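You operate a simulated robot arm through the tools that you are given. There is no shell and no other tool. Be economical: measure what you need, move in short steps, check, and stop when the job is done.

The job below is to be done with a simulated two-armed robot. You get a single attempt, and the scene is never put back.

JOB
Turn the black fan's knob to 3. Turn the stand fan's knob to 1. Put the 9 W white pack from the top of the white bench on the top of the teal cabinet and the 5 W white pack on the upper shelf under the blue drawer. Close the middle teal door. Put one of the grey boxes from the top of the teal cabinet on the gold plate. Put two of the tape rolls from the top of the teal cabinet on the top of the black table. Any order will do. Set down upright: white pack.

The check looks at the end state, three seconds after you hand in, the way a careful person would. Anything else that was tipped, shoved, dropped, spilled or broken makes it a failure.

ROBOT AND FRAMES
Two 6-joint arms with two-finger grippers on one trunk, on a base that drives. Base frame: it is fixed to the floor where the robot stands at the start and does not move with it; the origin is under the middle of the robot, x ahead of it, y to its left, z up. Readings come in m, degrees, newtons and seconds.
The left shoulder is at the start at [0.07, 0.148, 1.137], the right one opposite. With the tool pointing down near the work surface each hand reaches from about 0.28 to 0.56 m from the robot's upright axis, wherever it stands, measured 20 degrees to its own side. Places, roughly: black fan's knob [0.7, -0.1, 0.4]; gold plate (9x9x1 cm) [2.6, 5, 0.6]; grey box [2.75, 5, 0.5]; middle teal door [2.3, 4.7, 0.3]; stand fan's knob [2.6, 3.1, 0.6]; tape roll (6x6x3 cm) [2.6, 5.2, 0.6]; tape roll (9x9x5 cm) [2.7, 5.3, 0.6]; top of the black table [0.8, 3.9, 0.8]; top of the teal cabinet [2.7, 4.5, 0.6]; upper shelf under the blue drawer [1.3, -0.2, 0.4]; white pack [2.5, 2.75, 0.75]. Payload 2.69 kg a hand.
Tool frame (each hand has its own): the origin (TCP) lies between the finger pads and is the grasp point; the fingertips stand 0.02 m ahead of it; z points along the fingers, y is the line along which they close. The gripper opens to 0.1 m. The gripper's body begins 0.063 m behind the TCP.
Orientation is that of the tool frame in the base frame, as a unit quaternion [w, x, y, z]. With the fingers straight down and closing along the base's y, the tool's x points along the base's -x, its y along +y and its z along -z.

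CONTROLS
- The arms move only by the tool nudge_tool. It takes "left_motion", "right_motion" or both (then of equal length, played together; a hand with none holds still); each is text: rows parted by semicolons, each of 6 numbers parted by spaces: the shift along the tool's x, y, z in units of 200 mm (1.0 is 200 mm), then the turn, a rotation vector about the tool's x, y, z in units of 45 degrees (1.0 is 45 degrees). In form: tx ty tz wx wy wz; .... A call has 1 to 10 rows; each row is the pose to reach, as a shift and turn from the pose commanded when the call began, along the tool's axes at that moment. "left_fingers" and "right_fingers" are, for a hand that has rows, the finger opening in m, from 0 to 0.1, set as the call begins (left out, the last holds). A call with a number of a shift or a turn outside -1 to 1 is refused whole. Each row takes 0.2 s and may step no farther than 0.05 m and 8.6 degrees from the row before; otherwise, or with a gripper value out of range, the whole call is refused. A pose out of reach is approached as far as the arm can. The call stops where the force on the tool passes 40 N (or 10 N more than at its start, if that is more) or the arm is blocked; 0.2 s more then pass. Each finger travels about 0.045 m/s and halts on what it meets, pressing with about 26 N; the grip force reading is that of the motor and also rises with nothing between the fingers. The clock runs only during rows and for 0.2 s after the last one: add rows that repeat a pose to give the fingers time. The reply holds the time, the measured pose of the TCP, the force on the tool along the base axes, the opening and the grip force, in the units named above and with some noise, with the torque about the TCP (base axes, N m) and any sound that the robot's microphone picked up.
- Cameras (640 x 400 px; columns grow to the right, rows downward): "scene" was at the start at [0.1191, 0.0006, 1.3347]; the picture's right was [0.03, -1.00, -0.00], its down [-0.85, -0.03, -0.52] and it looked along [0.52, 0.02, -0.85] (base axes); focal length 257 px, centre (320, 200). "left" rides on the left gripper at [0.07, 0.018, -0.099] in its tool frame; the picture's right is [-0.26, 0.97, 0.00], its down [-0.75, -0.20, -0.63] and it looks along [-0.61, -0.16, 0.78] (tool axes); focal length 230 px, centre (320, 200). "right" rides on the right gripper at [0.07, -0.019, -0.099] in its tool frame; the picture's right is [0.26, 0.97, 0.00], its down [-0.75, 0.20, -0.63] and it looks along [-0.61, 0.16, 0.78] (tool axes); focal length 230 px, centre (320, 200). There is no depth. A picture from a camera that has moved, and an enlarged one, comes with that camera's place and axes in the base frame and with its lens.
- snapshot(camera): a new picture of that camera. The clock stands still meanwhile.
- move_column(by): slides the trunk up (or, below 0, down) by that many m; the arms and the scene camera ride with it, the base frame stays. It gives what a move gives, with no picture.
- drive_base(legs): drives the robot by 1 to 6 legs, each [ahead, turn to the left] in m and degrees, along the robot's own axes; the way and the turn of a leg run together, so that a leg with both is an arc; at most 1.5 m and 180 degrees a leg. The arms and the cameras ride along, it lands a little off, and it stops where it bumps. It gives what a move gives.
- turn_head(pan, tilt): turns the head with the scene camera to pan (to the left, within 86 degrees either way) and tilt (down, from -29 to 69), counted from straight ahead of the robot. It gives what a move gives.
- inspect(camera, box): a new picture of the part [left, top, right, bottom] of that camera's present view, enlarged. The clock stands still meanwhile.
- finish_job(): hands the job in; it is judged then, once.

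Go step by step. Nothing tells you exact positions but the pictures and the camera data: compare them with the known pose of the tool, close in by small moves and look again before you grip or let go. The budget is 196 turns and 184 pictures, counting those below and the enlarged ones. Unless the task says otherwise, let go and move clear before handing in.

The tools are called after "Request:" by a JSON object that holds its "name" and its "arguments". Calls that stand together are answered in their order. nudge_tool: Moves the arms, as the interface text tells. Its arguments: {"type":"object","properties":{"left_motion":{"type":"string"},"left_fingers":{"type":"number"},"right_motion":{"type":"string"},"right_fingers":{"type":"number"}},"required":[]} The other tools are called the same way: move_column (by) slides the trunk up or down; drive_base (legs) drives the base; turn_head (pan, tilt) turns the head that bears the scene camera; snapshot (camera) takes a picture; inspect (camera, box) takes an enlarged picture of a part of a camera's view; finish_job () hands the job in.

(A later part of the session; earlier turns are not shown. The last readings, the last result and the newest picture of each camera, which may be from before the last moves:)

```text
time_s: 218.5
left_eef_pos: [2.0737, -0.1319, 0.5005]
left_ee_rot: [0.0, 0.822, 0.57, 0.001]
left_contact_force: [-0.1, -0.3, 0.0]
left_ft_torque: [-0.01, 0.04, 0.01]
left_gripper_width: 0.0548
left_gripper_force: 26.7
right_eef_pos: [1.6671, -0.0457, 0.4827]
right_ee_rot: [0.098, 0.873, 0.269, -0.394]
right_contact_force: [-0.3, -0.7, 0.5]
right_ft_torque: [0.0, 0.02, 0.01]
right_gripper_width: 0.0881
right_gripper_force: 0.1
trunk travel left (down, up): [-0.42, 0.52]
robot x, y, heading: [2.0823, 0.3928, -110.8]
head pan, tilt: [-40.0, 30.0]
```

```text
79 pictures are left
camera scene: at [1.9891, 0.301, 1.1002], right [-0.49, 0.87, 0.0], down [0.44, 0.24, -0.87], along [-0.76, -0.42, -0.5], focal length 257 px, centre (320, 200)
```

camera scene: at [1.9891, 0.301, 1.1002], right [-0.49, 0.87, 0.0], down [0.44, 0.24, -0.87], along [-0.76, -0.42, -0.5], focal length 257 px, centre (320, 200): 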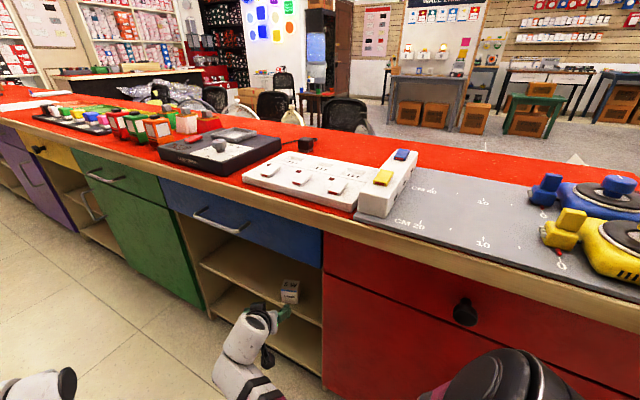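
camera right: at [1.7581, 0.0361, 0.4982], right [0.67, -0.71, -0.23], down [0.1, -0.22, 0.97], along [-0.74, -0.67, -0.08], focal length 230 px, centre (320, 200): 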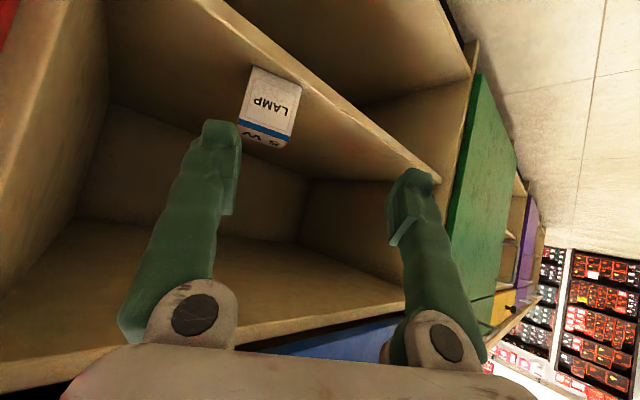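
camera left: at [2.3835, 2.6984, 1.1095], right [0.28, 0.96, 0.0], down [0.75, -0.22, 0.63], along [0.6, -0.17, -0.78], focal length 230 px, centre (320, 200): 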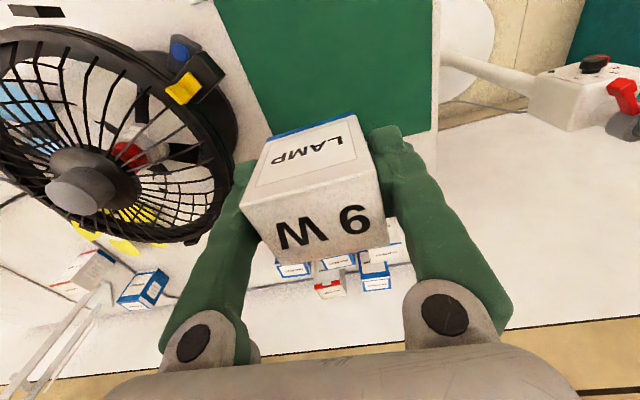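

The 5 W pack is upright on the upper shelf under the blue drawer. Next I raise the trunk, back out of the aisle and drive toward the teal cabinet with the 9 W pack.

Request:
{"name": "drive_base", "arguments": {"legs": [[0, 31]]}}

Request:
{"name": "move_column", "arguments": {"by": 0.4}}

Request:
{"name": "move_column", "arguments": {"by": 0.12}}

Request:
{"name": "drive_base", "arguments": {"legs": [[-1.5, 0], [0, 85], [0, 85], [1.4, 0]]}}

Request:
{"name": "turn_head", "arguments": {"pan": -40, "tilt": 30}}

Request:
{"name": "snapshot", "arguments": {"camera": "scene"}}

```text
time_s: 220.4
left_eef_pos: [2.3458, -0.0626, 0.4996]
left_ee_rot: [0.0, 0.64, 0.769, 0.001]
left_contact_force: [0.0, 0.5, -1.2]
left_ft_torque: [0.0, 0.02, 0.0]
left_gripper_width: 0.0548
left_gripper_force: 26.0
right_eef_pos: [1.9509, -0.1963, 0.4818]
right_ee_rot: [0.198, 0.77, 0.493, -0.354]
right_contact_force: [0.1, 0.3, -0.7]
right_ft_torque: [-0.01, -0.01, -0.03]
right_gripper_width: 0.0879
right_gripper_force: 0.1
trunk travel left (down, up): [-0.42, 0.52]
robot x, y, heading: [2.0845, 0.3958, -79.4]
head pan, tilt: [-40.0, 30.0]
```

```text
time_s: 224.3
left_eef_pos: [2.3461, -0.0615, 0.9004]
left_ee_rot: [0.001, 0.64, 0.769, 0.002]
left_contact_force: [-0.3, -0.3, -1.7]
left_ft_torque: [0.03, -0.05, -0.01]
left_gripper_width: 0.0545
left_gripper_force: 26.3
right_eef_pos: [1.9518, -0.197, 0.8812]
right_ee_rot: [0.198, 0.77, 0.493, -0.354]
right_contact_force: [-0.2, -0.2, 0.1]
right_ft_torque: [-0.02, 0.0, 0.01]
right_gripper_width: 0.0879
right_gripper_force: 0.0
trunk travel left (down, up): [-0.82, 0.12]
robot x, y, heading: [2.0848, 0.3917, -79.6]
head pan, tilt: [-40.0, 30.0]
```

```text
time_s: 225.8
left_eef_pos: [2.3451, -0.0631, 1.02]
left_ee_rot: [0.001, 0.639, 0.769, 0.002]
left_contact_force: [0.4, 0.1, -1.3]
left_ft_torque: [0.0, -0.04, -0.02]
left_gripper_width: 0.0543
left_gripper_force: 26.2
right_eef_pos: [1.9508, -0.1976, 1.0012]
right_ee_rot: [0.198, 0.77, 0.494, -0.353]
right_contact_force: [0.7, -0.8, -0.5]
right_ft_torque: [-0.02, -0.02, 0.03]
right_gripper_width: 0.0877
right_gripper_force: 0.1
trunk travel left (down, up): [-0.94, 0.0]
robot x, y, heading: [2.0835, 0.3919, -79.6]
head pan, tilt: [-40.0, 30.0]
```

```text
time_s: 247.1
left_eef_pos: [1.5937, 3.777, 1.0206]
left_ee_rot: [0.002, 0.719, -0.695, 0.0]
left_contact_force: [-0.2, 0.7, 0.0]
left_ft_torque: [0.0, 0.01, 0.0]
left_gripper_width: 0.0547
left_gripper_force: 26.4
right_eef_pos: [2.0033, 3.8517, 1.0026]
right_ee_rot: [0.368, -0.433, 0.805, 0.17]
right_contact_force: [0.4, -0.5, -0.7]
right_ft_torque: [0.02, 0.01, 0.0]
right_gripper_width: 0.0882
right_gripper_force: 0.1
trunk travel left (down, up): [-0.94, 0.0]
robot x, y, heading: [1.7832, 3.2874, 91.7]
head pan, tilt: [-40.0, 30.0]
```

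```text
time_s: 247.7
left_eef_pos: [1.594, 3.7779, 1.0202]
left_ee_rot: [0.002, 0.718, -0.696, -0.001]
left_contact_force: [0.1, 0.4, -0.7]
left_ft_torque: [-0.01, 0.0, 0.01]
left_gripper_width: 0.0546
left_gripper_force: 26.0
right_eef_pos: [2.0038, 3.8534, 1.0021]
right_ee_rot: [0.367, -0.435, 0.804, 0.171]
right_contact_force: [0.4, 0.1, 0.4]
right_ft_torque: [-0.03, 0.04, 0.0]
right_gripper_width: 0.0879
right_gripper_force: 0.1
trunk travel left (down, up): [-0.94, 0.0]
robot x, y, heading: [1.7823, 3.2903, 91.5]
head pan, tilt: [-40.0, 30.0]
```

```text
78 pictures are left
camera scene: at [1.8384, 3.4087, 1.62], right [0.78, -0.62, 0.0], down [-0.31, -0.39, -0.87], along [0.54, 0.68, -0.5], focal length 257 px, centre (320, 200)
```

scene: 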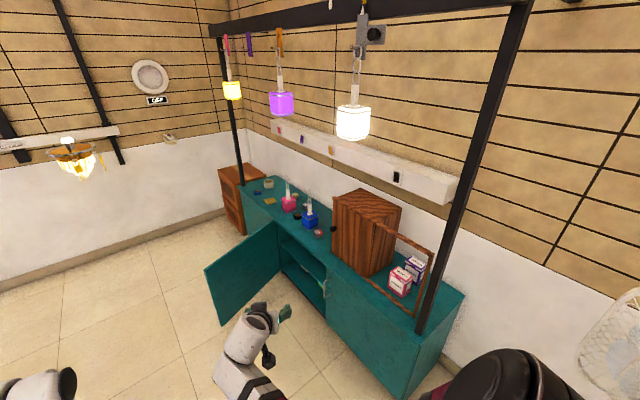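

The cabinet is in view: the middle door stands open, hinged at y≈4.8. I'll zoom in on the items on its top.

Request:
{"name": "inspect", "arguments": {"camera": "scene", "box": [220, 160, 350, 250]}}

Request:
{"name": "inspect", "arguments": {"camera": "scene", "box": [310, 220, 470, 340]}}

```text
4.44 times, centred on (285, 205) of scene
camera zoom: at [1.8384, 3.4087, 1.62], right [0.78, -0.62, 0.0], down [-0.31, -0.39, -0.87], along [0.54, 0.68, -0.5], focal length 1143 px, centre (476, 178)
```

zoom: 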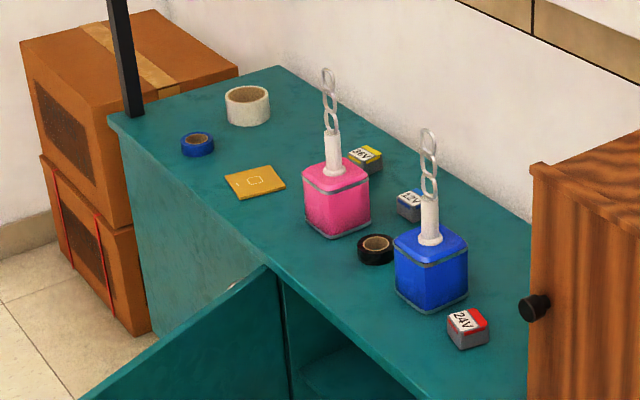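

```text
3.33 times, centred on (390, 280) of scene
camera zoom: at [1.8384, 3.4087, 1.62], right [0.78, -0.62, 0.0], down [-0.31, -0.39, -0.87], along [0.54, 0.68, -0.5], focal length 857 px, centre (87, -67)
```

zoom: 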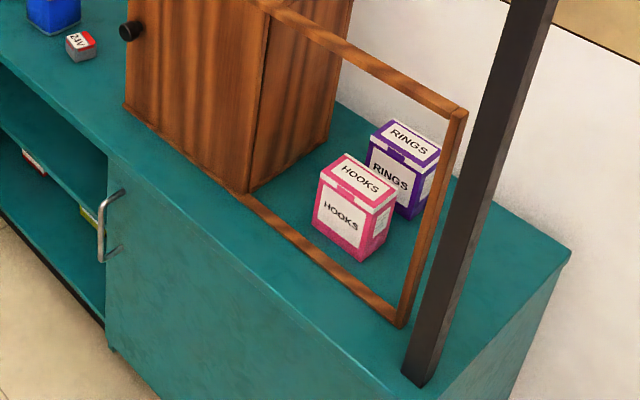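

Items I want: the grey 24V box at about [2.66, 4.46], the gold plate at [2.63, 5.04], the blue roll at [2.61, 5.23] and the black roll at [2.68, 4.73]. A free spot for the 9 W pack is near [2.71, 5.14]. I'll raise the right hand clear, then drive round to the cabinet's left part beyond the open door.

Request:
{"name": "nudge_tool", "arguments": {"right_motion": "-0.1 0 -0.15 0 0 0; -0.22 0 -0.27 0 0 0; -0.36 0 -0.38 0 0 0; -0.52 0 -0.5 0 0 0; -0.68 0 -0.62 0 0 0; -0.84 0 -0.74 0 0 0; -0.84 0 -0.74 0 0 0"}}

Request:
{"name": "drive_base", "arguments": {"legs": [[0, 1], [1.0, 0], [0.8, 0], [0, -92]]}}

Request:
{"name": "turn_head", "arguments": {"pan": 0, "tilt": 40}}

Request:
{"name": "snapshot", "arguments": {"camera": "scene"}}

```text
time_s: 249.3
left_eef_pos: [1.5944, 3.7791, 1.0189]
left_ee_rot: [0.002, 0.718, -0.696, 0.0]
left_contact_force: [0.4, 0.7, 0.1]
left_ft_torque: [-0.01, 0.02, 0.01]
left_gripper_width: 0.0546
left_gripper_force: 25.7
right_eef_pos: [1.9967, 3.8603, 1.2246]
right_ee_rot: [0.367, -0.434, 0.804, 0.171]
right_contact_force: [-1.4, -0.1, 0.3]
right_ft_torque: [-0.06, 0.0, 0.03]
right_gripper_width: 0.088
right_gripper_force: 0.0
trunk travel left (down, up): [-0.94, 0.0]
robot x, y, heading: [1.7861, 3.2878, 91.7]
head pan, tilt: [-40.0, 30.0]
```

```text
time_s: 259.5
left_eef_pos: [1.5288, 5.582, 1.0216]
left_ee_rot: [-0.013, -0.702, 0.712, 0.008]
left_contact_force: [-2.5, -5.6, 9.1]
left_ft_torque: [-0.02, -0.39, -0.26]
left_gripper_width: 0.0546
left_gripper_force: 26.0
right_eef_pos: [1.9454, 5.6425, 1.2257]
right_ee_rot: [0.373, -0.41, 0.817, 0.161]
right_contact_force: [0.6, 0.7, -0.6]
right_ft_torque: [0.01, 0.0, -0.04]
right_gripper_width: 0.0881
right_gripper_force: 0.0
trunk travel left (down, up): [-0.94, 0.0]
robot x, y, heading: [1.7033, 5.0891, 88.8]
head pan, tilt: [-40.0, 30.0]
stopped in leg 4: the force on the tool passed its limit at 47 N (the readings are from after the stop); the commanded pose is now the measured one
```

```text
time_s: 260.6
left_eef_pos: [1.5269, 5.5831, 1.0214]
left_ee_rot: [-0.012, -0.703, 0.711, 0.01]
left_contact_force: [-4.3, -2.8, 11.5]
left_ft_torque: [0.05, -0.47, -0.12]
left_gripper_width: 0.0549
left_gripper_force: 26.3
right_eef_pos: [1.9461, 5.6421, 1.2257]
right_ee_rot: [0.373, -0.41, 0.817, 0.161]
right_contact_force: [0.4, 0.6, -0.4]
right_ft_torque: [-0.02, 0.01, 0.02]
right_gripper_width: 0.0883
right_gripper_force: 0.1
trunk travel left (down, up): [-0.94, 0.0]
robot x, y, heading: [1.7005, 5.0886, 88.7]
head pan, tilt: [0.0, 40.0]
```

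```text
75 pictures are left
camera scene: at [1.7026, 5.2163, 1.605], right [1.0, -0.02, 0.0], down [-0.01, -0.64, -0.77], along [0.02, 0.77, -0.64], focal length 257 px, centre (320, 200)
```

scene: 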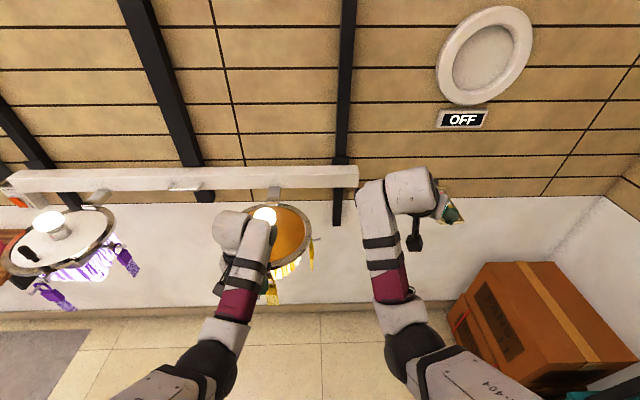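

The left gripper met a hanging wall lamp on the left wall. I'll look before moving off.

Request:
{"name": "snapshot", "arguments": {"camera": "left"}}

Request:
{"name": "inspect", "arguments": {"camera": "scene", "box": [200, 170, 340, 310]}}

```text
74 pictures are left
camera left: at [1.5124, 5.5135, 1.1221], right [-0.96, 0.27, 0.03], down [0.23, 0.75, 0.62], along [0.15, 0.6, -0.78], focal length 230 px, centre (320, 200)
```

left: 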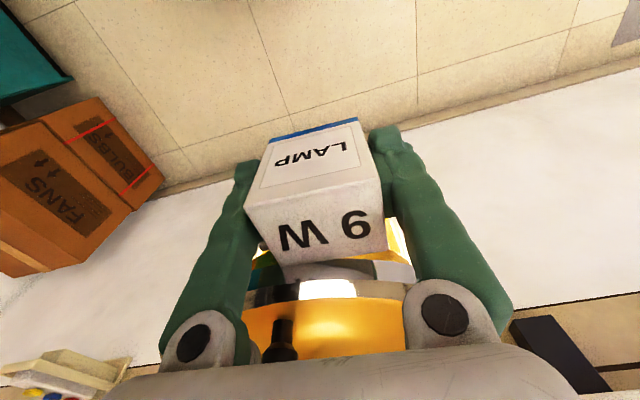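

```text
2.86 times, centred on (270, 240) of scene
camera zoom: at [1.7026, 5.2163, 1.605], right [1.0, -0.02, 0.0], down [-0.01, -0.64, -0.77], along [0.02, 0.77, -0.64], focal length 734 px, centre (463, 86)
```

zoom: 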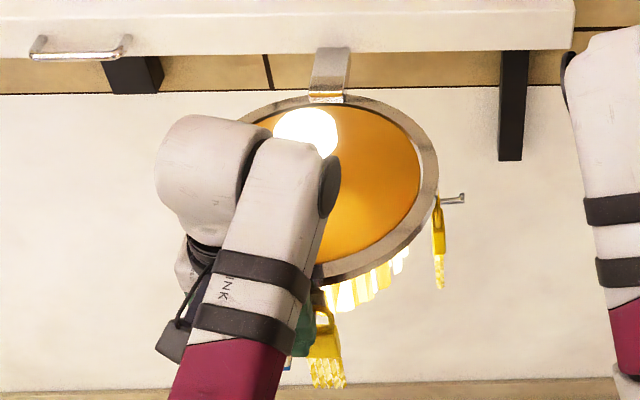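

I'll reverse off the lamp. I also need my tail length reliably, so I'll take a parallax view of it at a lower trunk height.

Request:
{"name": "drive_base", "arguments": {"legs": [[-0.15, 0]]}}

Request:
{"name": "move_column", "arguments": {"by": -0.3}}

Request:
{"name": "turn_head", "arguments": {"pan": 86, "tilt": 60}}

Request:
{"name": "snapshot", "arguments": {"camera": "scene"}}

```text
time_s: 261.9
left_eef_pos: [1.5271, 5.4543, 1.0138]
left_ee_rot: [-0.021, -0.702, 0.712, 0.003]
left_contact_force: [0.0, -0.8, 1.0]
left_ft_torque: [0.08, -0.07, 0.03]
left_gripper_width: 0.0547
left_gripper_force: 26.1
right_eef_pos: [1.9462, 5.5184, 1.2159]
right_ee_rot: [0.369, -0.413, 0.819, 0.151]
right_contact_force: [-0.3, -0.5, 0.3]
right_ft_torque: [0.03, -0.01, 0.09]
right_gripper_width: 0.0881
right_gripper_force: 0.0
trunk travel left (down, up): [-0.94, 0.0]
robot x, y, heading: [1.6978, 4.9363, 89.0]
head pan, tilt: [0.0, 40.0]
```

```text
time_s: 264.9
left_eef_pos: [1.5254, 5.4338, 0.722]
left_ee_rot: [-0.014, -0.702, 0.712, 0.01]
left_contact_force: [-0.5, 0.6, -0.5]
left_ft_torque: [0.02, 0.01, 0.03]
left_gripper_width: 0.0546
left_gripper_force: 26.1
right_eef_pos: [1.9456, 5.4916, 0.9263]
right_ee_rot: [0.374, -0.409, 0.817, 0.16]
right_contact_force: [-0.3, -0.2, 0.7]
right_ft_torque: [0.02, -0.01, 0.02]
right_gripper_width: 0.0881
right_gripper_force: 0.0
trunk travel left (down, up): [-0.64, 0.3]
robot x, y, heading: [1.6964, 4.9428, 88.7]
head pan, tilt: [0.0, 40.0]
```

```text
time_s: 266.5
left_eef_pos: [1.5265, 5.4325, 0.7219]
left_ee_rot: [-0.014, -0.702, 0.712, 0.01]
left_contact_force: [0.0, 0.7, -1.0]
left_ft_torque: [0.02, 0.0, -0.03]
left_gripper_width: 0.0547
left_gripper_force: 25.7
right_eef_pos: [1.9446, 5.4922, 0.9269]
right_ee_rot: [0.373, -0.41, 0.817, 0.16]
right_contact_force: [-0.2, -0.4, -0.7]
right_ft_torque: [-0.01, -0.01, -0.01]
right_gripper_width: 0.0884
right_gripper_force: 0.0
trunk travel left (down, up): [-0.64, 0.3]
robot x, y, heading: [1.6987, 4.9396, 88.8]
head pan, tilt: [85.9, 60.0]
```

```text
72 pictures are left
camera scene: at [1.6322, 4.9921, 1.2779], right [0.09, 1.0, 0.0], down [0.86, -0.08, -0.5], along [-0.5, 0.05, -0.87], focal length 257 px, centre (320, 200)
```

scene: 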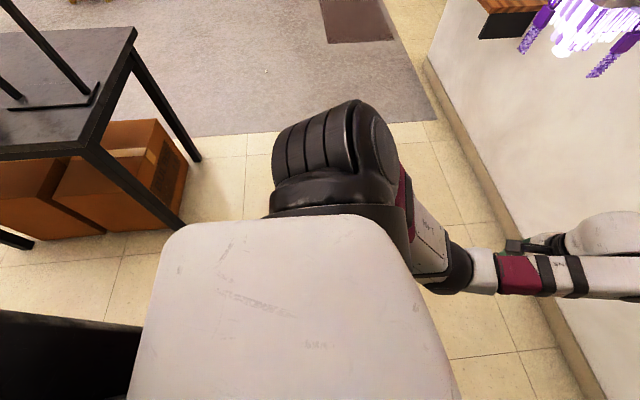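

Request:
{"name": "turn_head", "arguments": {"pan": 86, "tilt": 69}}

Request:
{"name": "snapshot", "arguments": {"camera": "scene"}}

```text
time_s: 267.2
left_eef_pos: [1.5263, 5.4335, 0.7225]
left_ee_rot: [-0.013, -0.703, 0.711, 0.01]
left_contact_force: [-1.0, 0.5, 0.3]
left_ft_torque: [-0.01, 0.01, 0.03]
left_gripper_width: 0.0545
left_gripper_force: 26.0
right_eef_pos: [1.9452, 5.4923, 0.9264]
right_ee_rot: [0.373, -0.41, 0.817, 0.16]
right_contact_force: [0.6, 0.2, -0.2]
right_ft_torque: [0.02, 0.02, -0.01]
right_gripper_width: 0.0881
right_gripper_force: 0.0
trunk travel left (down, up): [-0.64, 0.3]
robot x, y, heading: [1.6953, 4.9355, 89.0]
head pan, tilt: [85.9, 68.8]
```

```text
71 pictures are left
camera scene: at [1.6428, 4.991, 1.2685], right [0.09, 1.0, 0.0], down [0.93, -0.09, -0.36], along [-0.36, 0.03, -0.93], focal length 257 px, centre (320, 200)
```

scene: 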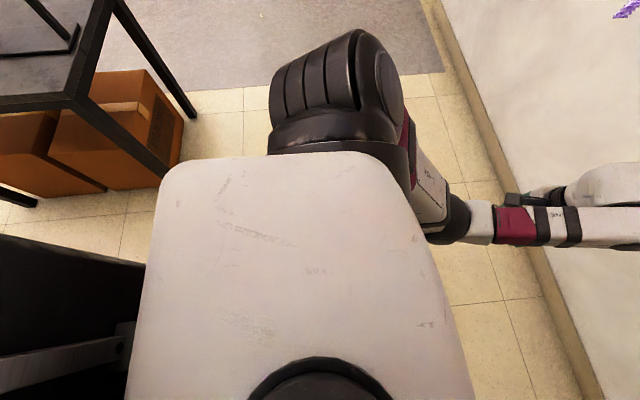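

The parallax shows the tail is a tower about 0.7 m back, so turning here is safe. I'll turn to face the cabinet and approach to the left of the open door.

Request:
{"name": "move_column", "arguments": {"by": 0.06}}

Request:
{"name": "drive_base", "arguments": {"legs": [[0, -77], [0.35, 0], [0, -12]]}}

Request:
{"name": "turn_head", "arguments": {"pan": -10, "tilt": 45}}

Request:
{"name": "snapshot", "arguments": {"camera": "scene"}}

```text
time_s: 268.2
left_eef_pos: [1.5257, 5.4334, 0.7825]
left_ee_rot: [-0.014, -0.702, 0.712, 0.009]
left_contact_force: [0.1, -0.3, -0.7]
left_ft_torque: [-0.01, 0.0, -0.02]
left_gripper_width: 0.0548
left_gripper_force: 25.8
right_eef_pos: [1.9462, 5.4923, 0.9866]
right_ee_rot: [0.373, -0.41, 0.817, 0.16]
right_contact_force: [-0.2, -0.7, -0.5]
right_ft_torque: [-0.02, -0.03, 0.02]
right_gripper_width: 0.0881
right_gripper_force: 0.1
trunk travel left (down, up): [-0.7, 0.24]
robot x, y, heading: [1.6936, 4.9338, 88.9]
head pan, tilt: [85.9, 68.8]
```

```text
time_s: 274.6
left_eef_pos: [2.538, 5.1784, 0.7817]
left_ee_rot: [-0.003, 0.004, 1.0, 0.016]
left_contact_force: [0.9, -0.9, -1.1]
left_ft_torque: [0.0, 0.0, 0.02]
left_gripper_width: 0.055
left_gripper_force: 26.1
right_eef_pos: [2.5985, 4.7591, 0.9864]
right_ee_rot: [0.377, 0.286, 0.868, -0.149]
right_contact_force: [-0.4, 0.2, 0.3]
right_ft_torque: [-0.02, 0.0, -0.01]
right_gripper_width: 0.0878
right_gripper_force: 0.1
trunk travel left (down, up): [-0.7, 0.24]
robot x, y, heading: [2.0444, 5.0081, -0.8]
head pan, tilt: [85.9, 68.8]
```

```text
time_s: 276.3
left_eef_pos: [2.5377, 5.1782, 0.7821]
left_ee_rot: [-0.002, 0.004, 1.0, 0.016]
left_contact_force: [-0.7, 0.3, -0.7]
left_ft_torque: [-0.03, -0.03, -0.03]
left_gripper_width: 0.0545
left_gripper_force: 26.2
right_eef_pos: [2.5989, 4.76, 0.9854]
right_ee_rot: [0.377, 0.286, 0.868, -0.15]
right_contact_force: [0.9, -0.6, -0.5]
right_ft_torque: [0.01, -0.01, 0.01]
right_gripper_width: 0.0882
right_gripper_force: 0.1
trunk travel left (down, up): [-0.7, 0.24]
robot x, y, heading: [2.0456, 5.0039, -0.8]
head pan, tilt: [-10.0, 45.0]
```

```text
70 pictures are left
camera scene: at [2.1735, 4.9869, 1.3573], right [-0.19, -0.98, 0.0], down [-0.69, 0.13, -0.71], along [0.69, -0.13, -0.71], focal length 257 px, centre (320, 200)
```

scene: 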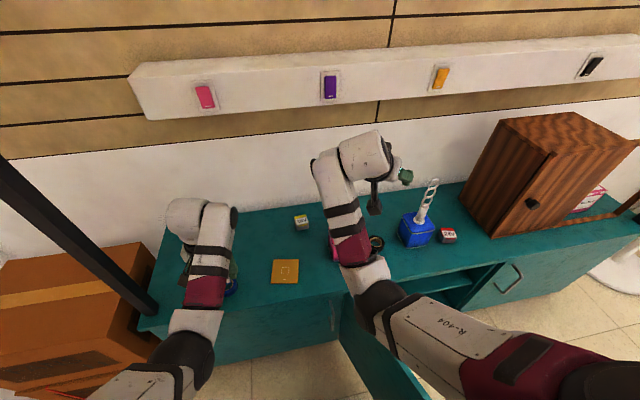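

I see the door sits at about 60° and the base needs a bit more room from it. I'll jog back and left, then come forward to place the 9 W pack near [2.66, 5.14].

Request:
{"name": "drive_base", "arguments": {"legs": [[-0.1, 0], [0, -20], [-0.14, 0], [0, 21], [0.33, 0]]}}

Request:
{"name": "snapshot", "arguments": {"camera": "left"}}

Request:
{"name": "snapshot", "arguments": {"camera": "scene"}}

```text
time_s: 282.4
left_eef_pos: [2.6332, 5.2376, 0.7812]
left_ee_rot: [-0.003, -0.003, 1.0, 0.017]
left_contact_force: [0.2, 0.0, -1.1]
left_ft_torque: [-0.02, 0.01, -0.03]
left_gripper_width: 0.0547
left_gripper_force: 25.9
right_eef_pos: [2.7, 4.82, 0.9863]
right_ee_rot: [0.379, 0.279, 0.87, -0.147]
right_contact_force: [0.1, -1.2, -0.8]
right_ft_torque: [0.02, 0.02, -0.06]
right_gripper_width: 0.0881
right_gripper_force: 0.1
trunk travel left (down, up): [-0.7, 0.24]
robot x, y, heading: [2.143, 5.057, -0.1]
head pan, tilt: [-10.0, 45.0]
```

```text
69 pictures are left
camera left: at [2.5641, 5.2534, 0.8824], right [0.25, 0.97, 0.03], down [0.76, -0.22, 0.62], along [0.61, -0.13, -0.78], focal length 230 px, centre (320, 200)
```

left: 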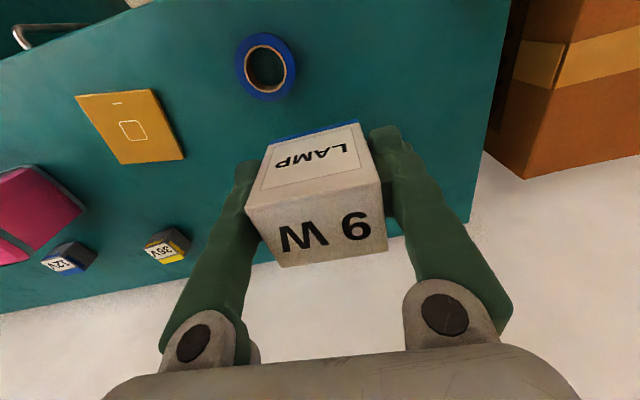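

```text
68 pictures are left
camera scene: at [2.2708, 5.0414, 1.3574], right [-0.17, -0.98, 0.0], down [-0.7, 0.12, -0.71], along [0.7, -0.12, -0.71], focal length 257 px, centre (320, 200)
```

scene: 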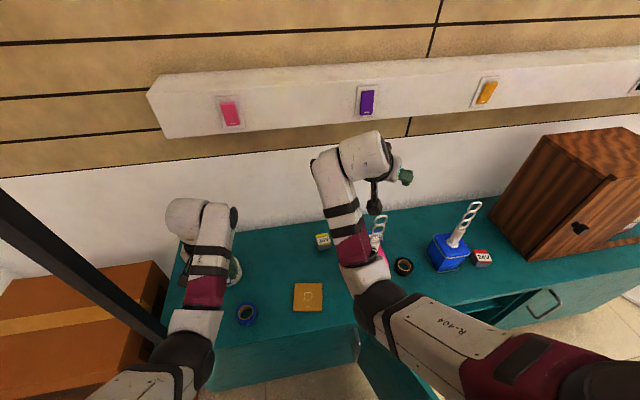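

Request:
{"name": "drive_base", "arguments": {"legs": [[0.06, 0]]}}

Request:
{"name": "nudge_tool", "arguments": {"left_motion": "0.02 -0.13 0 0.02 0 0; 0.03 -0.27 0 0.043 0 0; 0.04 -0.4 0 0.043 0 0; 0.04 -0.54 0 0.043 0 0; 0.04 -0.54 0.2 0.043 0 0; 0.04 -0.54 0.4 0.043 0 0; 0.04 -0.54 0.4 0.043 0 0"}}

Request:
{"name": "snapshot", "arguments": {"camera": "left"}}

```text
time_s: 283.4
left_eef_pos: [2.6835, 5.2381, 0.7864]
left_ee_rot: [0.004, -0.005, 1.0, 0.016]
left_contact_force: [0.2, -1.2, 0.0]
left_ft_torque: [0.02, 0.02, 0.01]
left_gripper_width: 0.0548
left_gripper_force: 26.4
right_eef_pos: [2.7482, 4.8198, 0.993]
right_ee_rot: [0.384, 0.281, 0.868, -0.145]
right_contact_force: [0.6, 0.8, 0.1]
right_ft_torque: [0.0, 0.0, 0.01]
right_gripper_width: 0.088
right_gripper_force: 0.0
trunk travel left (down, up): [-0.7, 0.24]
robot x, y, heading: [2.1956, 5.0579, -0.0]
head pan, tilt: [-10.0, 45.0]
```

```text
time_s: 285.0
left_eef_pos: [2.6932, 5.1504, 0.7068]
left_ee_rot: [0.012, -0.011, 1.0, 0.013]
left_contact_force: [-0.2, 0.1, -1.0]
left_ft_torque: [-0.05, 0.03, -0.04]
left_gripper_width: 0.0545
left_gripper_force: 26.2
right_eef_pos: [2.7552, 4.8209, 0.9903]
right_ee_rot: [0.381, 0.279, 0.869, -0.145]
right_contact_force: [0.1, 0.4, -0.7]
right_ft_torque: [-0.03, -0.03, -0.01]
right_gripper_width: 0.0878
right_gripper_force: 0.1
trunk travel left (down, up): [-0.7, 0.24]
robot x, y, heading: [2.1961, 5.0557, 0.1]
head pan, tilt: [-10.0, 45.0]
```

```text
67 pictures are left
camera left: at [2.621, 5.1654, 0.8046], right [0.24, 0.97, 0.03], down [0.74, -0.2, 0.64], along [0.63, -0.13, -0.77], focal length 230 px, centre (320, 200)
```

left: 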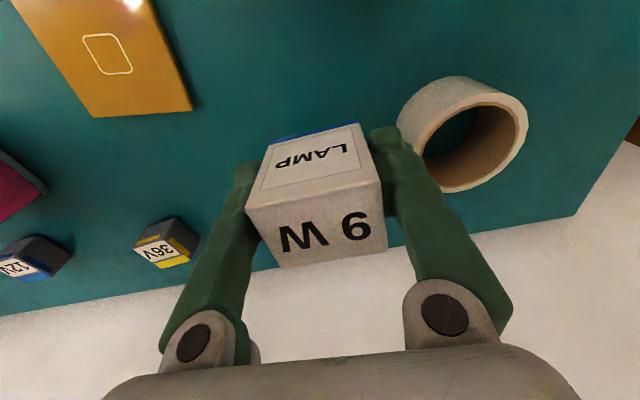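

Request:
{"name": "nudge_tool", "arguments": {"left_motion": "0 0 0.15 0.033 0.031 0; 0 0 0.3 0.033 0.031 0; 0 0 0.38 0.033 0.031 0; 0 0 0.38 0.033 0.031 0"}}

Request:
{"name": "nudge_tool", "arguments": {"left_motion": "0 0 0.02 0 0 0; 0 0 0.04 0 0 0; 0 0 0.06 0 0 0; 0 0 0.06 0 0 0"}}

```text
time_s: 286.0
left_eef_pos: [2.6803, 5.1306, 0.6283]
left_ee_rot: [-0.008, -0.004, 1.0, -0.015]
left_contact_force: [2.1, -4.9, 29.9]
left_ft_torque: [0.66, -0.2, -0.06]
left_gripper_width: 0.0555
left_gripper_force: 26.2
right_eef_pos: [2.7514, 4.8169, 0.99]
right_ee_rot: [0.382, 0.28, 0.869, -0.145]
right_contact_force: [0.1, 0.3, 0.6]
right_ft_torque: [0.02, 0.01, -0.03]
right_gripper_width: 0.0879
right_gripper_force: 0.1
trunk travel left (down, up): [-0.7, 0.24]
robot x, y, heading: [2.2019, 5.0555, -0.1]
head pan, tilt: [-10.0, 45.0]
```

```text
time_s: 287.0
left_eef_pos: [2.6812, 5.1309, 0.6259]
left_ee_rot: [-0.006, -0.004, 1.0, -0.015]
left_contact_force: [6.2, -10.8, 30.6]
left_ft_torque: [0.61, -0.12, -0.17]
left_gripper_width: 0.055
left_gripper_force: 26.2
left hand out of reach, approached as far as the arm can: row 2, 3, 4
right_eef_pos: [2.7502, 4.8188, 0.9901]
right_ee_rot: [0.381, 0.281, 0.869, -0.145]
right_contact_force: [-0.1, -0.9, -0.4]
right_ft_torque: [0.03, -0.01, -0.03]
right_gripper_width: 0.088
right_gripper_force: 0.0
trunk travel left (down, up): [-0.7, 0.24]
robot x, y, heading: [2.1981, 5.0563, 0.0]
head pan, tilt: [-10.0, 45.0]
```

Request:
{"name": "nudge_tool", "arguments": {"left_motion": "0 0 -0.04 -0.02 -0.008 0; 0 0 -0.08 -0.038 -0.015 0; 0 0 -0.08 -0.038 -0.015 0"}}

Request:
{"name": "inspect", "arguments": {"camera": "left", "box": [160, 60, 560, 310]}}

```text
time_s: 287.8
left_eef_pos: [2.6839, 5.1281, 0.6323]
left_ee_rot: [-0.008, 0.001, 1.0, -0.001]
left_contact_force: [0.2, -0.1, -0.8]
left_ft_torque: [0.04, 0.0, 0.01]
left_gripper_width: 0.0545
left_gripper_force: 26.4
left hand out of reach, approached as far as the arm can: row 2, 3
right_eef_pos: [2.7537, 4.8192, 0.9896]
right_ee_rot: [0.381, 0.279, 0.869, -0.145]
right_contact_force: [0.4, 0.4, -0.8]
right_ft_torque: [-0.03, -0.01, -0.01]
right_gripper_width: 0.0879
right_gripper_force: 0.0
trunk travel left (down, up): [-0.7, 0.24]
robot x, y, heading: [2.2028, 5.0584, 0.0]
head pan, tilt: [-10.0, 45.0]
```

```text
1.60 times, centred on (360, 185) of left
camera zoom: at [2.618, 5.1478, 0.7329], right [0.26, 0.97, -0.01], down [0.76, -0.2, 0.62], along [0.6, -0.17, -0.79], focal length 368 px, centre (256, 224)
```

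zoom: 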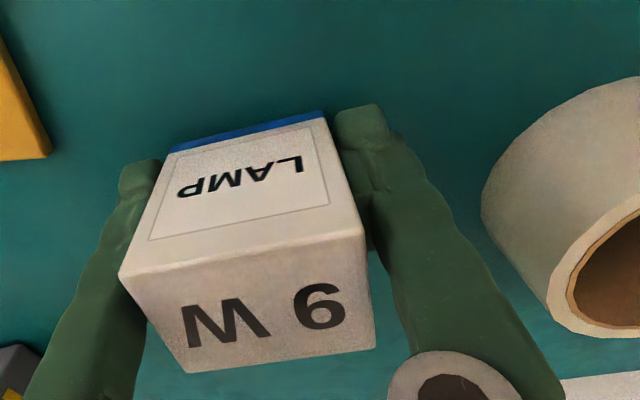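

Request:
{"name": "move_column", "arguments": {"by": -0.006}}

```text
time_s: 288.3
left_eef_pos: [2.6854, 5.1281, 0.6267]
left_ee_rot: [-0.008, 0.001, 1.0, -0.001]
left_contact_force: [-0.2, 0.8, -0.6]
left_ft_torque: [-0.01, -0.01, 0.02]
left_gripper_width: 0.0546
left_gripper_force: 25.8
right_eef_pos: [2.7548, 4.8187, 0.9829]
right_ee_rot: [0.381, 0.28, 0.869, -0.146]
right_contact_force: [0.4, -0.2, -0.3]
right_ft_torque: [0.02, -0.03, 0.04]
right_gripper_width: 0.0882
right_gripper_force: 0.0
trunk travel left (down, up): [-0.694, 0.246]
robot x, y, heading: [2.1979, 5.0554, 0.1]
head pan, tilt: [-10.0, 45.0]
```

Request:
{"name": "move_column", "arguments": {"by": -0.005}}

Request:
{"name": "move_column", "arguments": {"by": -0.004}}

```text
time_s: 288.9
left_eef_pos: [2.6854, 5.1283, 0.6236]
left_ee_rot: [-0.007, 0.003, 1.0, -0.001]
left_contact_force: [-1.7, 0.6, 9.9]
left_ft_torque: [-0.13, 0.07, -0.04]
left_gripper_width: 0.055
left_gripper_force: 26.0
right_eef_pos: [2.7533, 4.8199, 0.9792]
right_ee_rot: [0.381, 0.28, 0.869, -0.146]
right_contact_force: [-0.3, -0.6, 0.1]
right_ft_torque: [0.01, 0.03, -0.01]
right_gripper_width: 0.0879
right_gripper_force: 0.1
trunk travel left (down, up): [-0.689, 0.251]
robot x, y, heading: [2.1999, 5.0564, 0.4]
head pan, tilt: [-10.0, 45.0]
```

```text
time_s: 289.4
left_eef_pos: [2.6856, 5.1278, 0.6209]
left_ee_rot: [-0.003, 0.002, 1.0, -0.001]
left_contact_force: [0.4, 2.3, 27.9]
left_ft_torque: [0.13, -0.07, -0.06]
left_gripper_width: 0.0549
left_gripper_force: 26.1
right_eef_pos: [2.7511, 4.8188, 0.9773]
right_ee_rot: [0.383, 0.28, 0.868, -0.144]
right_contact_force: [-0.2, -1.3, 1.3]
right_ft_torque: [-0.03, -0.03, -0.01]
right_gripper_width: 0.0878
right_gripper_force: 0.1
trunk travel left (down, up): [-0.685, 0.255]
robot x, y, heading: [2.2002, 5.0602, -0.1]
head pan, tilt: [-10.0, 45.0]
```

The pack is seated on the top. Opening and lifting away.

Request:
{"name": "nudge_tool", "arguments": {"left_motion": "0 0 0 0 0 0; 0 0 0 0 0 0; 0 0 0 0 0 0; 0 0 -0.15 0 0 0; 0 0 -0.3 0 0 0; 0 0 -0.5 0 0 0; 0 0 -0.6 0 0 0; 0 0 -0.6 0 0 0", "left_fingers": 0.083}}

Request:
{"name": "snapshot", "arguments": {"camera": "left"}}

```text
time_s: 291.2
left_eef_pos: [2.693, 5.1481, 0.7395]
left_ee_rot: [-0.002, -0.009, 1.0, 0.013]
left_contact_force: [0.2, -0.1, -0.1]
left_ft_torque: [-0.01, -0.02, 0.01]
left_gripper_width: 0.0832
left_gripper_force: 0.0
right_eef_pos: [2.7557, 4.8199, 0.9743]
right_ee_rot: [0.381, 0.28, 0.869, -0.146]
right_contact_force: [-0.2, -0.4, -0.4]
right_ft_torque: [-0.01, -0.02, -0.04]
right_gripper_width: 0.0882
right_gripper_force: 0.0
trunk travel left (down, up): [-0.685, 0.255]
robot x, y, heading: [2.1972, 5.0534, -0.0]
head pan, tilt: [-10.0, 45.0]
```

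```text
65 pictures are left
camera left: at [2.6248, 5.1633, 0.8391], right [0.24, 0.97, 0.02], down [0.76, -0.2, 0.62], along [0.61, -0.13, -0.78], focal length 230 px, centre (320, 200)
```

left: 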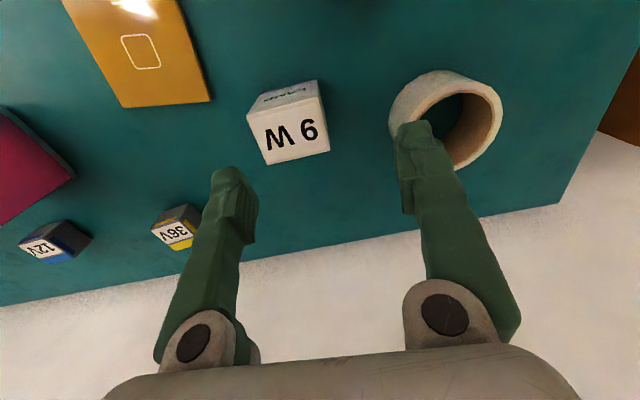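

The 9 W pack stands upright on the cabinet. Next is a grey box: the 36V one at about [2.805, 4.93] is close to the plate, so I'll use the right hand. First I lift the left hand clear and square up the right tool.

Request:
{"name": "nudge_tool", "arguments": {"left_motion": "0.08 0 -0.1 0 0 0; 0.16 0 -0.2 0 0 0; 0.25 0 -0.3 0 0 0; 0.25 0 -0.3 0 0 0; 0.25 0 -0.3 0 0 0; 0.25 0 -0.3 0 0 0", "right_motion": "0.039 0.129 0.016 -0.125 0.014 -0.106; 0.078 0.257 0.032 -0.25 0.028 -0.212; 0.116 0.386 0.049 -0.374 0.042 -0.319; 0.155 0.514 0.065 -0.499 0.056 -0.425; 0.194 0.643 0.081 -0.624 0.07 -0.531; 0.194 0.643 0.081 -0.624 0.07 -0.531"}}

Request:
{"name": "move_column", "arguments": {"by": -0.11}}

Request:
{"name": "snapshot", "arguments": {"camera": "right"}}

Request:
{"name": "snapshot", "arguments": {"camera": "scene"}}

```text
time_s: 291.9
left_eef_pos: [2.6769, 5.1995, 0.7909]
left_ee_rot: [0.018, -0.036, 0.997, 0.061]
left_contact_force: [-0.3, 0.0, -0.6]
left_ft_torque: [0.02, 0.01, 0.01]
left_gripper_width: 0.0828
left_gripper_force: 0.0
left hand out of reach, approached as far as the arm can: row 3
right_eef_pos: [2.7872, 4.8769, 0.9509]
right_ee_rot: [0.383, 0.137, 0.911, -0.072]
right_contact_force: [-0.1, -0.4, 0.4]
right_ft_torque: [-0.01, 0.0, 0.01]
right_gripper_width: 0.0877
right_gripper_force: 0.0
trunk travel left (down, up): [-0.685, 0.255]
robot x, y, heading: [2.199, 5.0574, 0.1]
head pan, tilt: [-10.0, 45.0]
stopped in row 3 (left hand): the arm was blocked; the commanded pose is now the measured one
```

```text
time_s: 293.2
left_eef_pos: [2.6781, 5.2016, 0.6905]
left_ee_rot: [0.023, -0.037, 0.997, 0.062]
left_contact_force: [-4.6, -0.5, 12.6]
left_ft_torque: [-0.64, 0.19, -0.23]
left_gripper_width: 0.0836
left_gripper_force: 0.5
right_eef_pos: [2.7859, 4.8761, 0.847]
right_ee_rot: [0.383, 0.138, 0.911, -0.072]
right_contact_force: [0.2, 0.9, 0.1]
right_ft_torque: [0.02, 0.04, -0.02]
right_gripper_width: 0.0881
right_gripper_force: 0.0
trunk travel left (down, up): [-0.581, 0.359]
robot x, y, heading: [2.197, 5.0544, -0.2]
head pan, tilt: [-10.0, 45.0]
stopped: the force on the tool passed its limit at 44 N (the readings are from after the stop); the commanded pose is now the measured one
```

```text
64 pictures are left
camera right: at [2.6667, 4.8951, 0.8658], right [0.12, 0.97, -0.21], down [0.14, 0.19, 0.97], along [0.98, -0.15, -0.11], focal length 230 px, centre (320, 200)
```

right: 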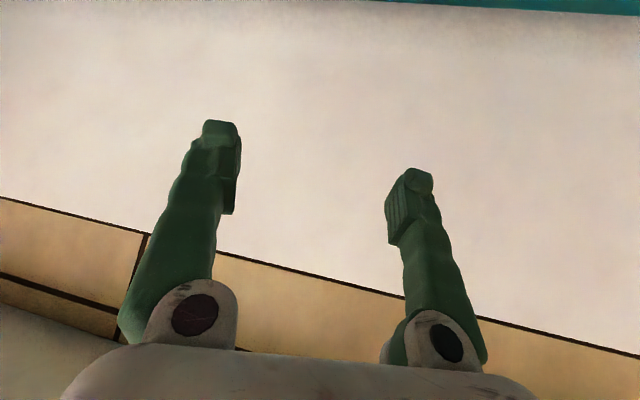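

```text
63 pictures are left
camera scene: at [2.3291, 5.0409, 1.2385], right [-0.17, -0.98, 0.0], down [-0.7, 0.12, -0.71], along [0.7, -0.12, -0.71], focal length 257 px, centre (320, 200)
```

scene: 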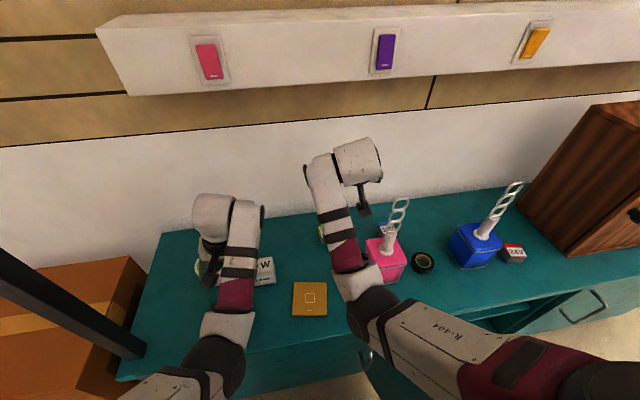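

The left hand touched something, likely the pack's edge, while lowering. Raise at once and check the pack.

Request:
{"name": "move_column", "arguments": {"by": 0.1}}

Request:
{"name": "snapshot", "arguments": {"camera": "left"}}

```text
time_s: 294.5
left_eef_pos: [2.6762, 5.2008, 0.7893]
left_ee_rot: [0.02, -0.037, 0.997, 0.061]
left_contact_force: [-0.4, 0.2, 0.0]
left_ft_torque: [-0.01, -0.03, 0.04]
left_gripper_width: 0.0831
left_gripper_force: 0.0
right_eef_pos: [2.7866, 4.8756, 0.9461]
right_ee_rot: [0.382, 0.138, 0.911, -0.072]
right_contact_force: [-0.7, -0.4, 0.5]
right_ft_torque: [-0.01, 0.01, 0.0]
right_gripper_width: 0.0882
right_gripper_force: 0.0
trunk travel left (down, up): [-0.681, 0.259]
robot x, y, heading: [2.1999, 5.0598, -0.0]
head pan, tilt: [-10.0, 45.0]
```

```text
62 pictures are left
camera left: at [2.6038, 5.203, 0.8859], right [0.18, 0.97, 0.13], down [0.74, -0.22, 0.63], along [0.65, -0.02, -0.76], focal length 230 px, centre (320, 200)
```

left: 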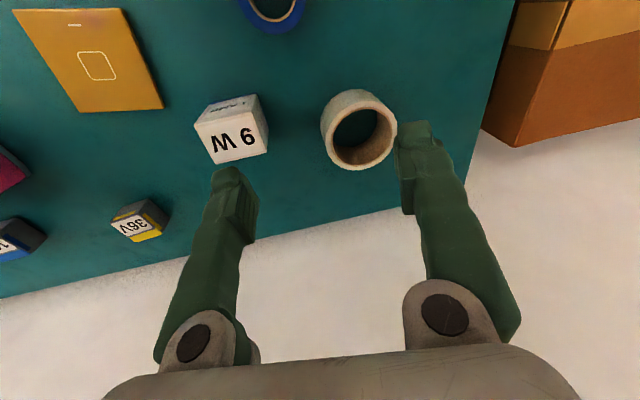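

The pack is unharmed and upright. I won't lower the trunk; instead I'll move the base 3 cm closer and reach down to the 36V box with the right arm alone.

Request:
{"name": "drive_base", "arguments": {"legs": [[0.03, 0]]}}

Request:
{"name": "nudge_tool", "arguments": {"right_motion": "0.158 0.062 0.097 -0.076 0.008 -0.065; 0.316 0.125 0.194 -0.152 0.016 -0.129; 0.475 0.187 0.291 -0.227 0.023 -0.194; 0.633 0.25 0.388 -0.303 0.031 -0.258; 0.633 0.25 0.388 -0.303 0.031 -0.258"}}

Request:
{"name": "snapshot", "arguments": {"camera": "right"}}

```text
time_s: 295.3
left_eef_pos: [2.7021, 5.2018, 0.7919]
left_ee_rot: [0.024, -0.038, 0.997, 0.061]
left_contact_force: [-0.3, 0.5, 0.3]
left_ft_torque: [0.0, -0.06, 0.01]
left_gripper_width: 0.0832
left_gripper_force: 0.0
right_eef_pos: [2.8119, 4.876, 0.9505]
right_ee_rot: [0.385, 0.138, 0.91, -0.071]
right_contact_force: [-1.0, -0.2, 0.4]
right_ft_torque: [-0.02, -0.03, -0.02]
right_gripper_width: 0.088
right_gripper_force: 0.1
trunk travel left (down, up): [-0.681, 0.259]
robot x, y, heading: [2.233, 5.06, 0.0]
head pan, tilt: [-10.0, 45.0]
```

```text
time_s: 296.7
left_eef_pos: [2.7071, 5.2022, 0.7887]
left_ee_rot: [0.021, -0.038, 0.997, 0.062]
left_contact_force: [-0.4, 0.0, 0.3]
left_ft_torque: [0.01, 0.06, -0.02]
left_gripper_width: 0.0825
left_gripper_force: 0.0
right_eef_pos: [2.8153, 4.8773, 0.8163]
right_ee_rot: [0.396, -0.003, 0.917, -0.058]
right_contact_force: [0.4, 0.8, 0.1]
right_ft_torque: [0.03, -0.01, 0.03]
right_gripper_width: 0.0878
right_gripper_force: 0.0
trunk travel left (down, up): [-0.681, 0.259]
robot x, y, heading: [2.2275, 5.0568, -0.0]
head pan, tilt: [-10.0, 45.0]
stopped in row 5 (right hand): the arm was blocked; the commanded pose is now the measured one
```

```text
61 pictures are left
camera right: at [2.696, 4.8648, 0.8349], right [-0.14, 0.95, -0.29], down [0.07, 0.3, 0.95], along [0.99, 0.11, -0.1], focal length 230 px, centre (320, 200)
```

right: 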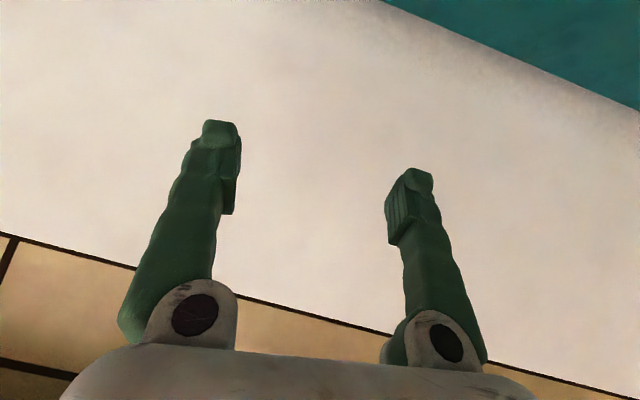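

Request:
{"name": "nudge_tool", "arguments": {"right_motion": "0.152 0.023 0.143 0 0 0; 0.305 0.046 0.287 0 0 0; 0.457 0.069 0.43 0 0 0; 0.477 0.187 0.39 -0.067 0.029 0.031; 0.497 0.304 0.35 -0.134 0.058 0.063; 0.497 0.304 0.35 -0.134 0.058 0.063", "right_fingers": 0.075}}

Request:
{"name": "snapshot", "arguments": {"camera": "right"}}

```text
time_s: 298.3
left_eef_pos: [2.7065, 5.2021, 0.7892]
left_ee_rot: [0.021, -0.037, 0.997, 0.063]
left_contact_force: [0.0, -0.1, -0.1]
left_ft_torque: [-0.02, -0.02, 0.0]
left_gripper_width: 0.0831
left_gripper_force: 0.1
right_eef_pos: [2.8104, 4.8928, 0.6952]
right_ee_rot: [0.384, -0.003, 0.923, -0.028]
right_contact_force: [0.1, -0.8, -0.5]
right_ft_torque: [0.02, -0.03, 0.04]
right_gripper_width: 0.0748
right_gripper_force: 0.1
trunk travel left (down, up): [-0.681, 0.259]
robot x, y, heading: [2.2312, 5.0592, -0.0]
head pan, tilt: [-10.0, 45.0]
stopped in row 6 (right hand): the arm was blocked; the commanded pose is now the measured one
```

```text
60 pictures are left
camera right: at [2.6906, 4.8781, 0.716], right [-0.17, 0.96, -0.23], down [0.09, 0.25, 0.96], along [0.98, 0.14, -0.12], focal length 230 px, centre (320, 200)
```

right: 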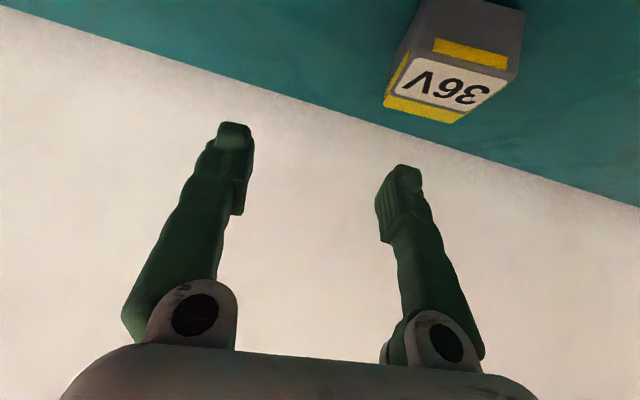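

Request:
{"name": "snapshot", "arguments": {"camera": "scene"}}

```text
59 pictures are left
camera scene: at [2.3604, 5.041, 1.3386], right [-0.17, -0.98, 0.0], down [-0.7, 0.12, -0.71], along [0.7, -0.12, -0.71], focal length 257 px, centre (320, 200)
```

scene: 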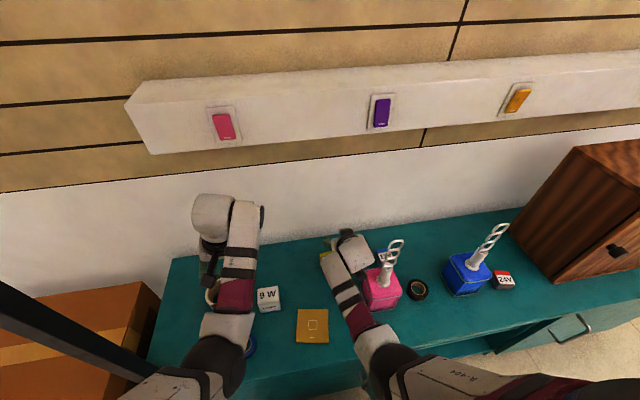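

Request:
{"name": "nudge_tool", "arguments": {"right_motion": "0 0.06 0 0 0 0; 0 0.12 0 0 0 0; 0 0.17 0 0 0 0; 0 0.17 0 0 0 0"}}

```text
time_s: 299.5
left_eef_pos: [2.7059, 5.2025, 0.7883]
left_ee_rot: [0.021, -0.037, 0.997, 0.063]
left_contact_force: [-0.1, 1.1, -0.7]
left_ft_torque: [0.0, 0.01, -0.01]
left_gripper_width: 0.083
left_gripper_force: 0.1
right_eef_pos: [2.816, 4.8934, 0.693]
right_ee_rot: [0.386, -0.003, 0.921, -0.056]
right_contact_force: [0.1, 0.2, 0.3]
right_ft_torque: [-0.03, 0.03, -0.01]
right_gripper_width: 0.0747
right_gripper_force: 0.1
trunk travel left (down, up): [-0.681, 0.259]
robot x, y, heading: [2.2303, 5.056, 0.1]
head pan, tilt: [-10.0, 45.0]
stopped in row 4 (right hand): the arm was blocked; the commanded pose is now the measured one
```

This is the right arm's inward joint limit. I'll turn the base 9° left so the box sits more to the right arm's side, then re-aim.

Request:
{"name": "nudge_tool", "arguments": {"right_motion": "-0.1 0 -0.1 0 0 0; -0.2 0 -0.15 0 0 0; -0.2 0 -0.15 0 0 0"}}

Request:
{"name": "drive_base", "arguments": {"legs": [[0, 9]]}}

```text
time_s: 300.3
left_eef_pos: [2.7082, 5.2029, 0.7892]
left_ee_rot: [0.021, -0.037, 0.997, 0.063]
left_contact_force: [0.1, -0.2, 0.5]
left_ft_torque: [0.03, 0.0, 0.02]
left_gripper_width: 0.0831
left_gripper_force: 0.0
right_eef_pos: [2.822, 4.8872, 0.7418]
right_ee_rot: [0.385, -0.003, 0.921, -0.067]
right_contact_force: [-0.1, -0.7, -0.2]
right_ft_torque: [0.01, -0.01, 0.03]
right_gripper_width: 0.0749
right_gripper_force: 0.1
trunk travel left (down, up): [-0.681, 0.259]
robot x, y, heading: [2.2316, 5.0559, 0.0]
head pan, tilt: [-10.0, 45.0]
```

```text
time_s: 301.4
left_eef_pos: [2.6785, 5.2732, 0.7894]
left_ee_rot: [0.017, -0.113, 0.991, 0.063]
left_contact_force: [-0.9, 0.0, -0.9]
left_ft_torque: [-0.02, 0.01, 0.01]
left_gripper_width: 0.0829
left_gripper_force: 0.0
right_eef_pos: [2.8434, 4.9831, 0.7455]
right_ee_rot: [0.392, -0.074, 0.916, -0.036]
right_contact_force: [0.1, 0.2, -0.4]
right_ft_torque: [-0.02, 0.0, 0.03]
right_gripper_width: 0.0748
right_gripper_force: 0.0
trunk travel left (down, up): [-0.681, 0.259]
robot x, y, heading: [2.2297, 5.0557, 8.9]
head pan, tilt: [-10.0, 45.0]
```

Request:
{"name": "nudge_tool", "arguments": {"right_motion": "0.12 -0.08 -0.003 -0.005 0.017 0.07; 0.243 -0.155 -0.006 -0.009 0.033 0.14; 0.365 -0.233 -0.009 -0.014 0.05 0.21; 0.365 -0.233 -0.009 -0.014 0.05 0.21"}}

Request:
{"name": "snapshot", "arguments": {"camera": "right"}}

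```text
time_s: 302.4
left_eef_pos: [2.6795, 5.2736, 0.7896]
left_ee_rot: [0.018, -0.113, 0.991, 0.063]
left_contact_force: [0.9, 0.8, 0.5]
left_ft_torque: [0.03, 0.01, -0.03]
left_gripper_width: 0.0829
left_gripper_force: 0.1
right_eef_pos: [2.7966, 4.926, 0.6992]
right_ee_rot: [0.375, 0.0, 0.927, 0.001]
right_contact_force: [-0.3, 0.3, 0.5]
right_ft_torque: [0.03, 0.01, 0.05]
right_gripper_width: 0.0751
right_gripper_force: 0.0
trunk travel left (down, up): [-0.681, 0.259]
robot x, y, heading: [2.2278, 5.055, 9.1]
head pan, tilt: [-10.0, 45.0]
```

```text
58 pictures are left
camera right: at [2.6785, 4.9073, 0.7214], right [-0.19, 0.97, -0.18], down [0.1, 0.2, 0.97], along [0.98, 0.16, -0.13], focal length 230 px, centre (320, 200)
```

right: 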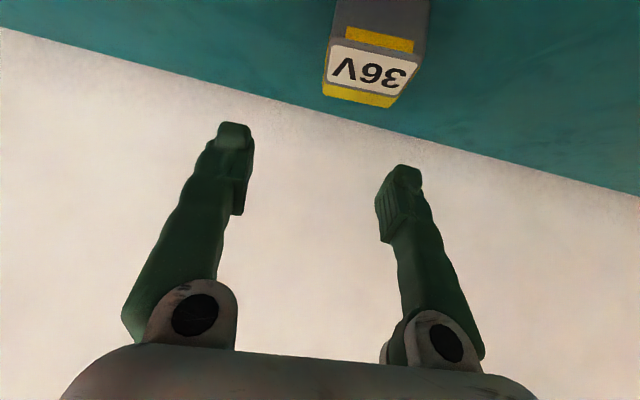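

The box's top is at about [2.80, 4.945], yawed 11°. I'll match its yaw and move down just above it.

Request:
{"name": "nudge_tool", "arguments": {"right_motion": "0.04 0.05 0.05 -0.085 0 -0.088; 0.1 0.095 0.12 -0.17 0 -0.176; 0.15 0.095 0.17 -0.17 0 -0.176; 0.15 0.095 0.17 -0.17 0 -0.176"}}

Request:
{"name": "snapshot", "arguments": {"camera": "right"}}

```text
time_s: 303.4
left_eef_pos: [2.6801, 5.2742, 0.7885]
left_ee_rot: [0.018, -0.113, 0.991, 0.064]
left_contact_force: [-0.9, -0.2, 0.0]
left_ft_torque: [-0.02, 0.0, 0.02]
left_gripper_width: 0.0829
left_gripper_force: 0.2
right_eef_pos: [2.7987, 4.9441, 0.654]
right_ee_rot: [0.375, -0.09, 0.922, 0.037]
right_contact_force: [-0.3, 0.0, 0.1]
right_ft_torque: [-0.02, 0.01, -0.01]
right_gripper_width: 0.075
right_gripper_force: 0.1
trunk travel left (down, up): [-0.681, 0.259]
robot x, y, heading: [2.2277, 5.0541, 8.8]
head pan, tilt: [-10.0, 45.0]
```

```text
57 pictures are left
camera right: at [2.6858, 4.9039, 0.6767], right [-0.37, 0.91, -0.18], down [0.06, 0.22, 0.97], along [0.93, 0.35, -0.13], focal length 230 px, centre (320, 200)
```

right: 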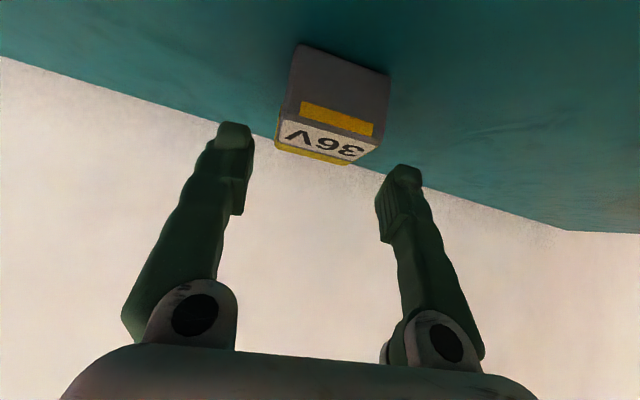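

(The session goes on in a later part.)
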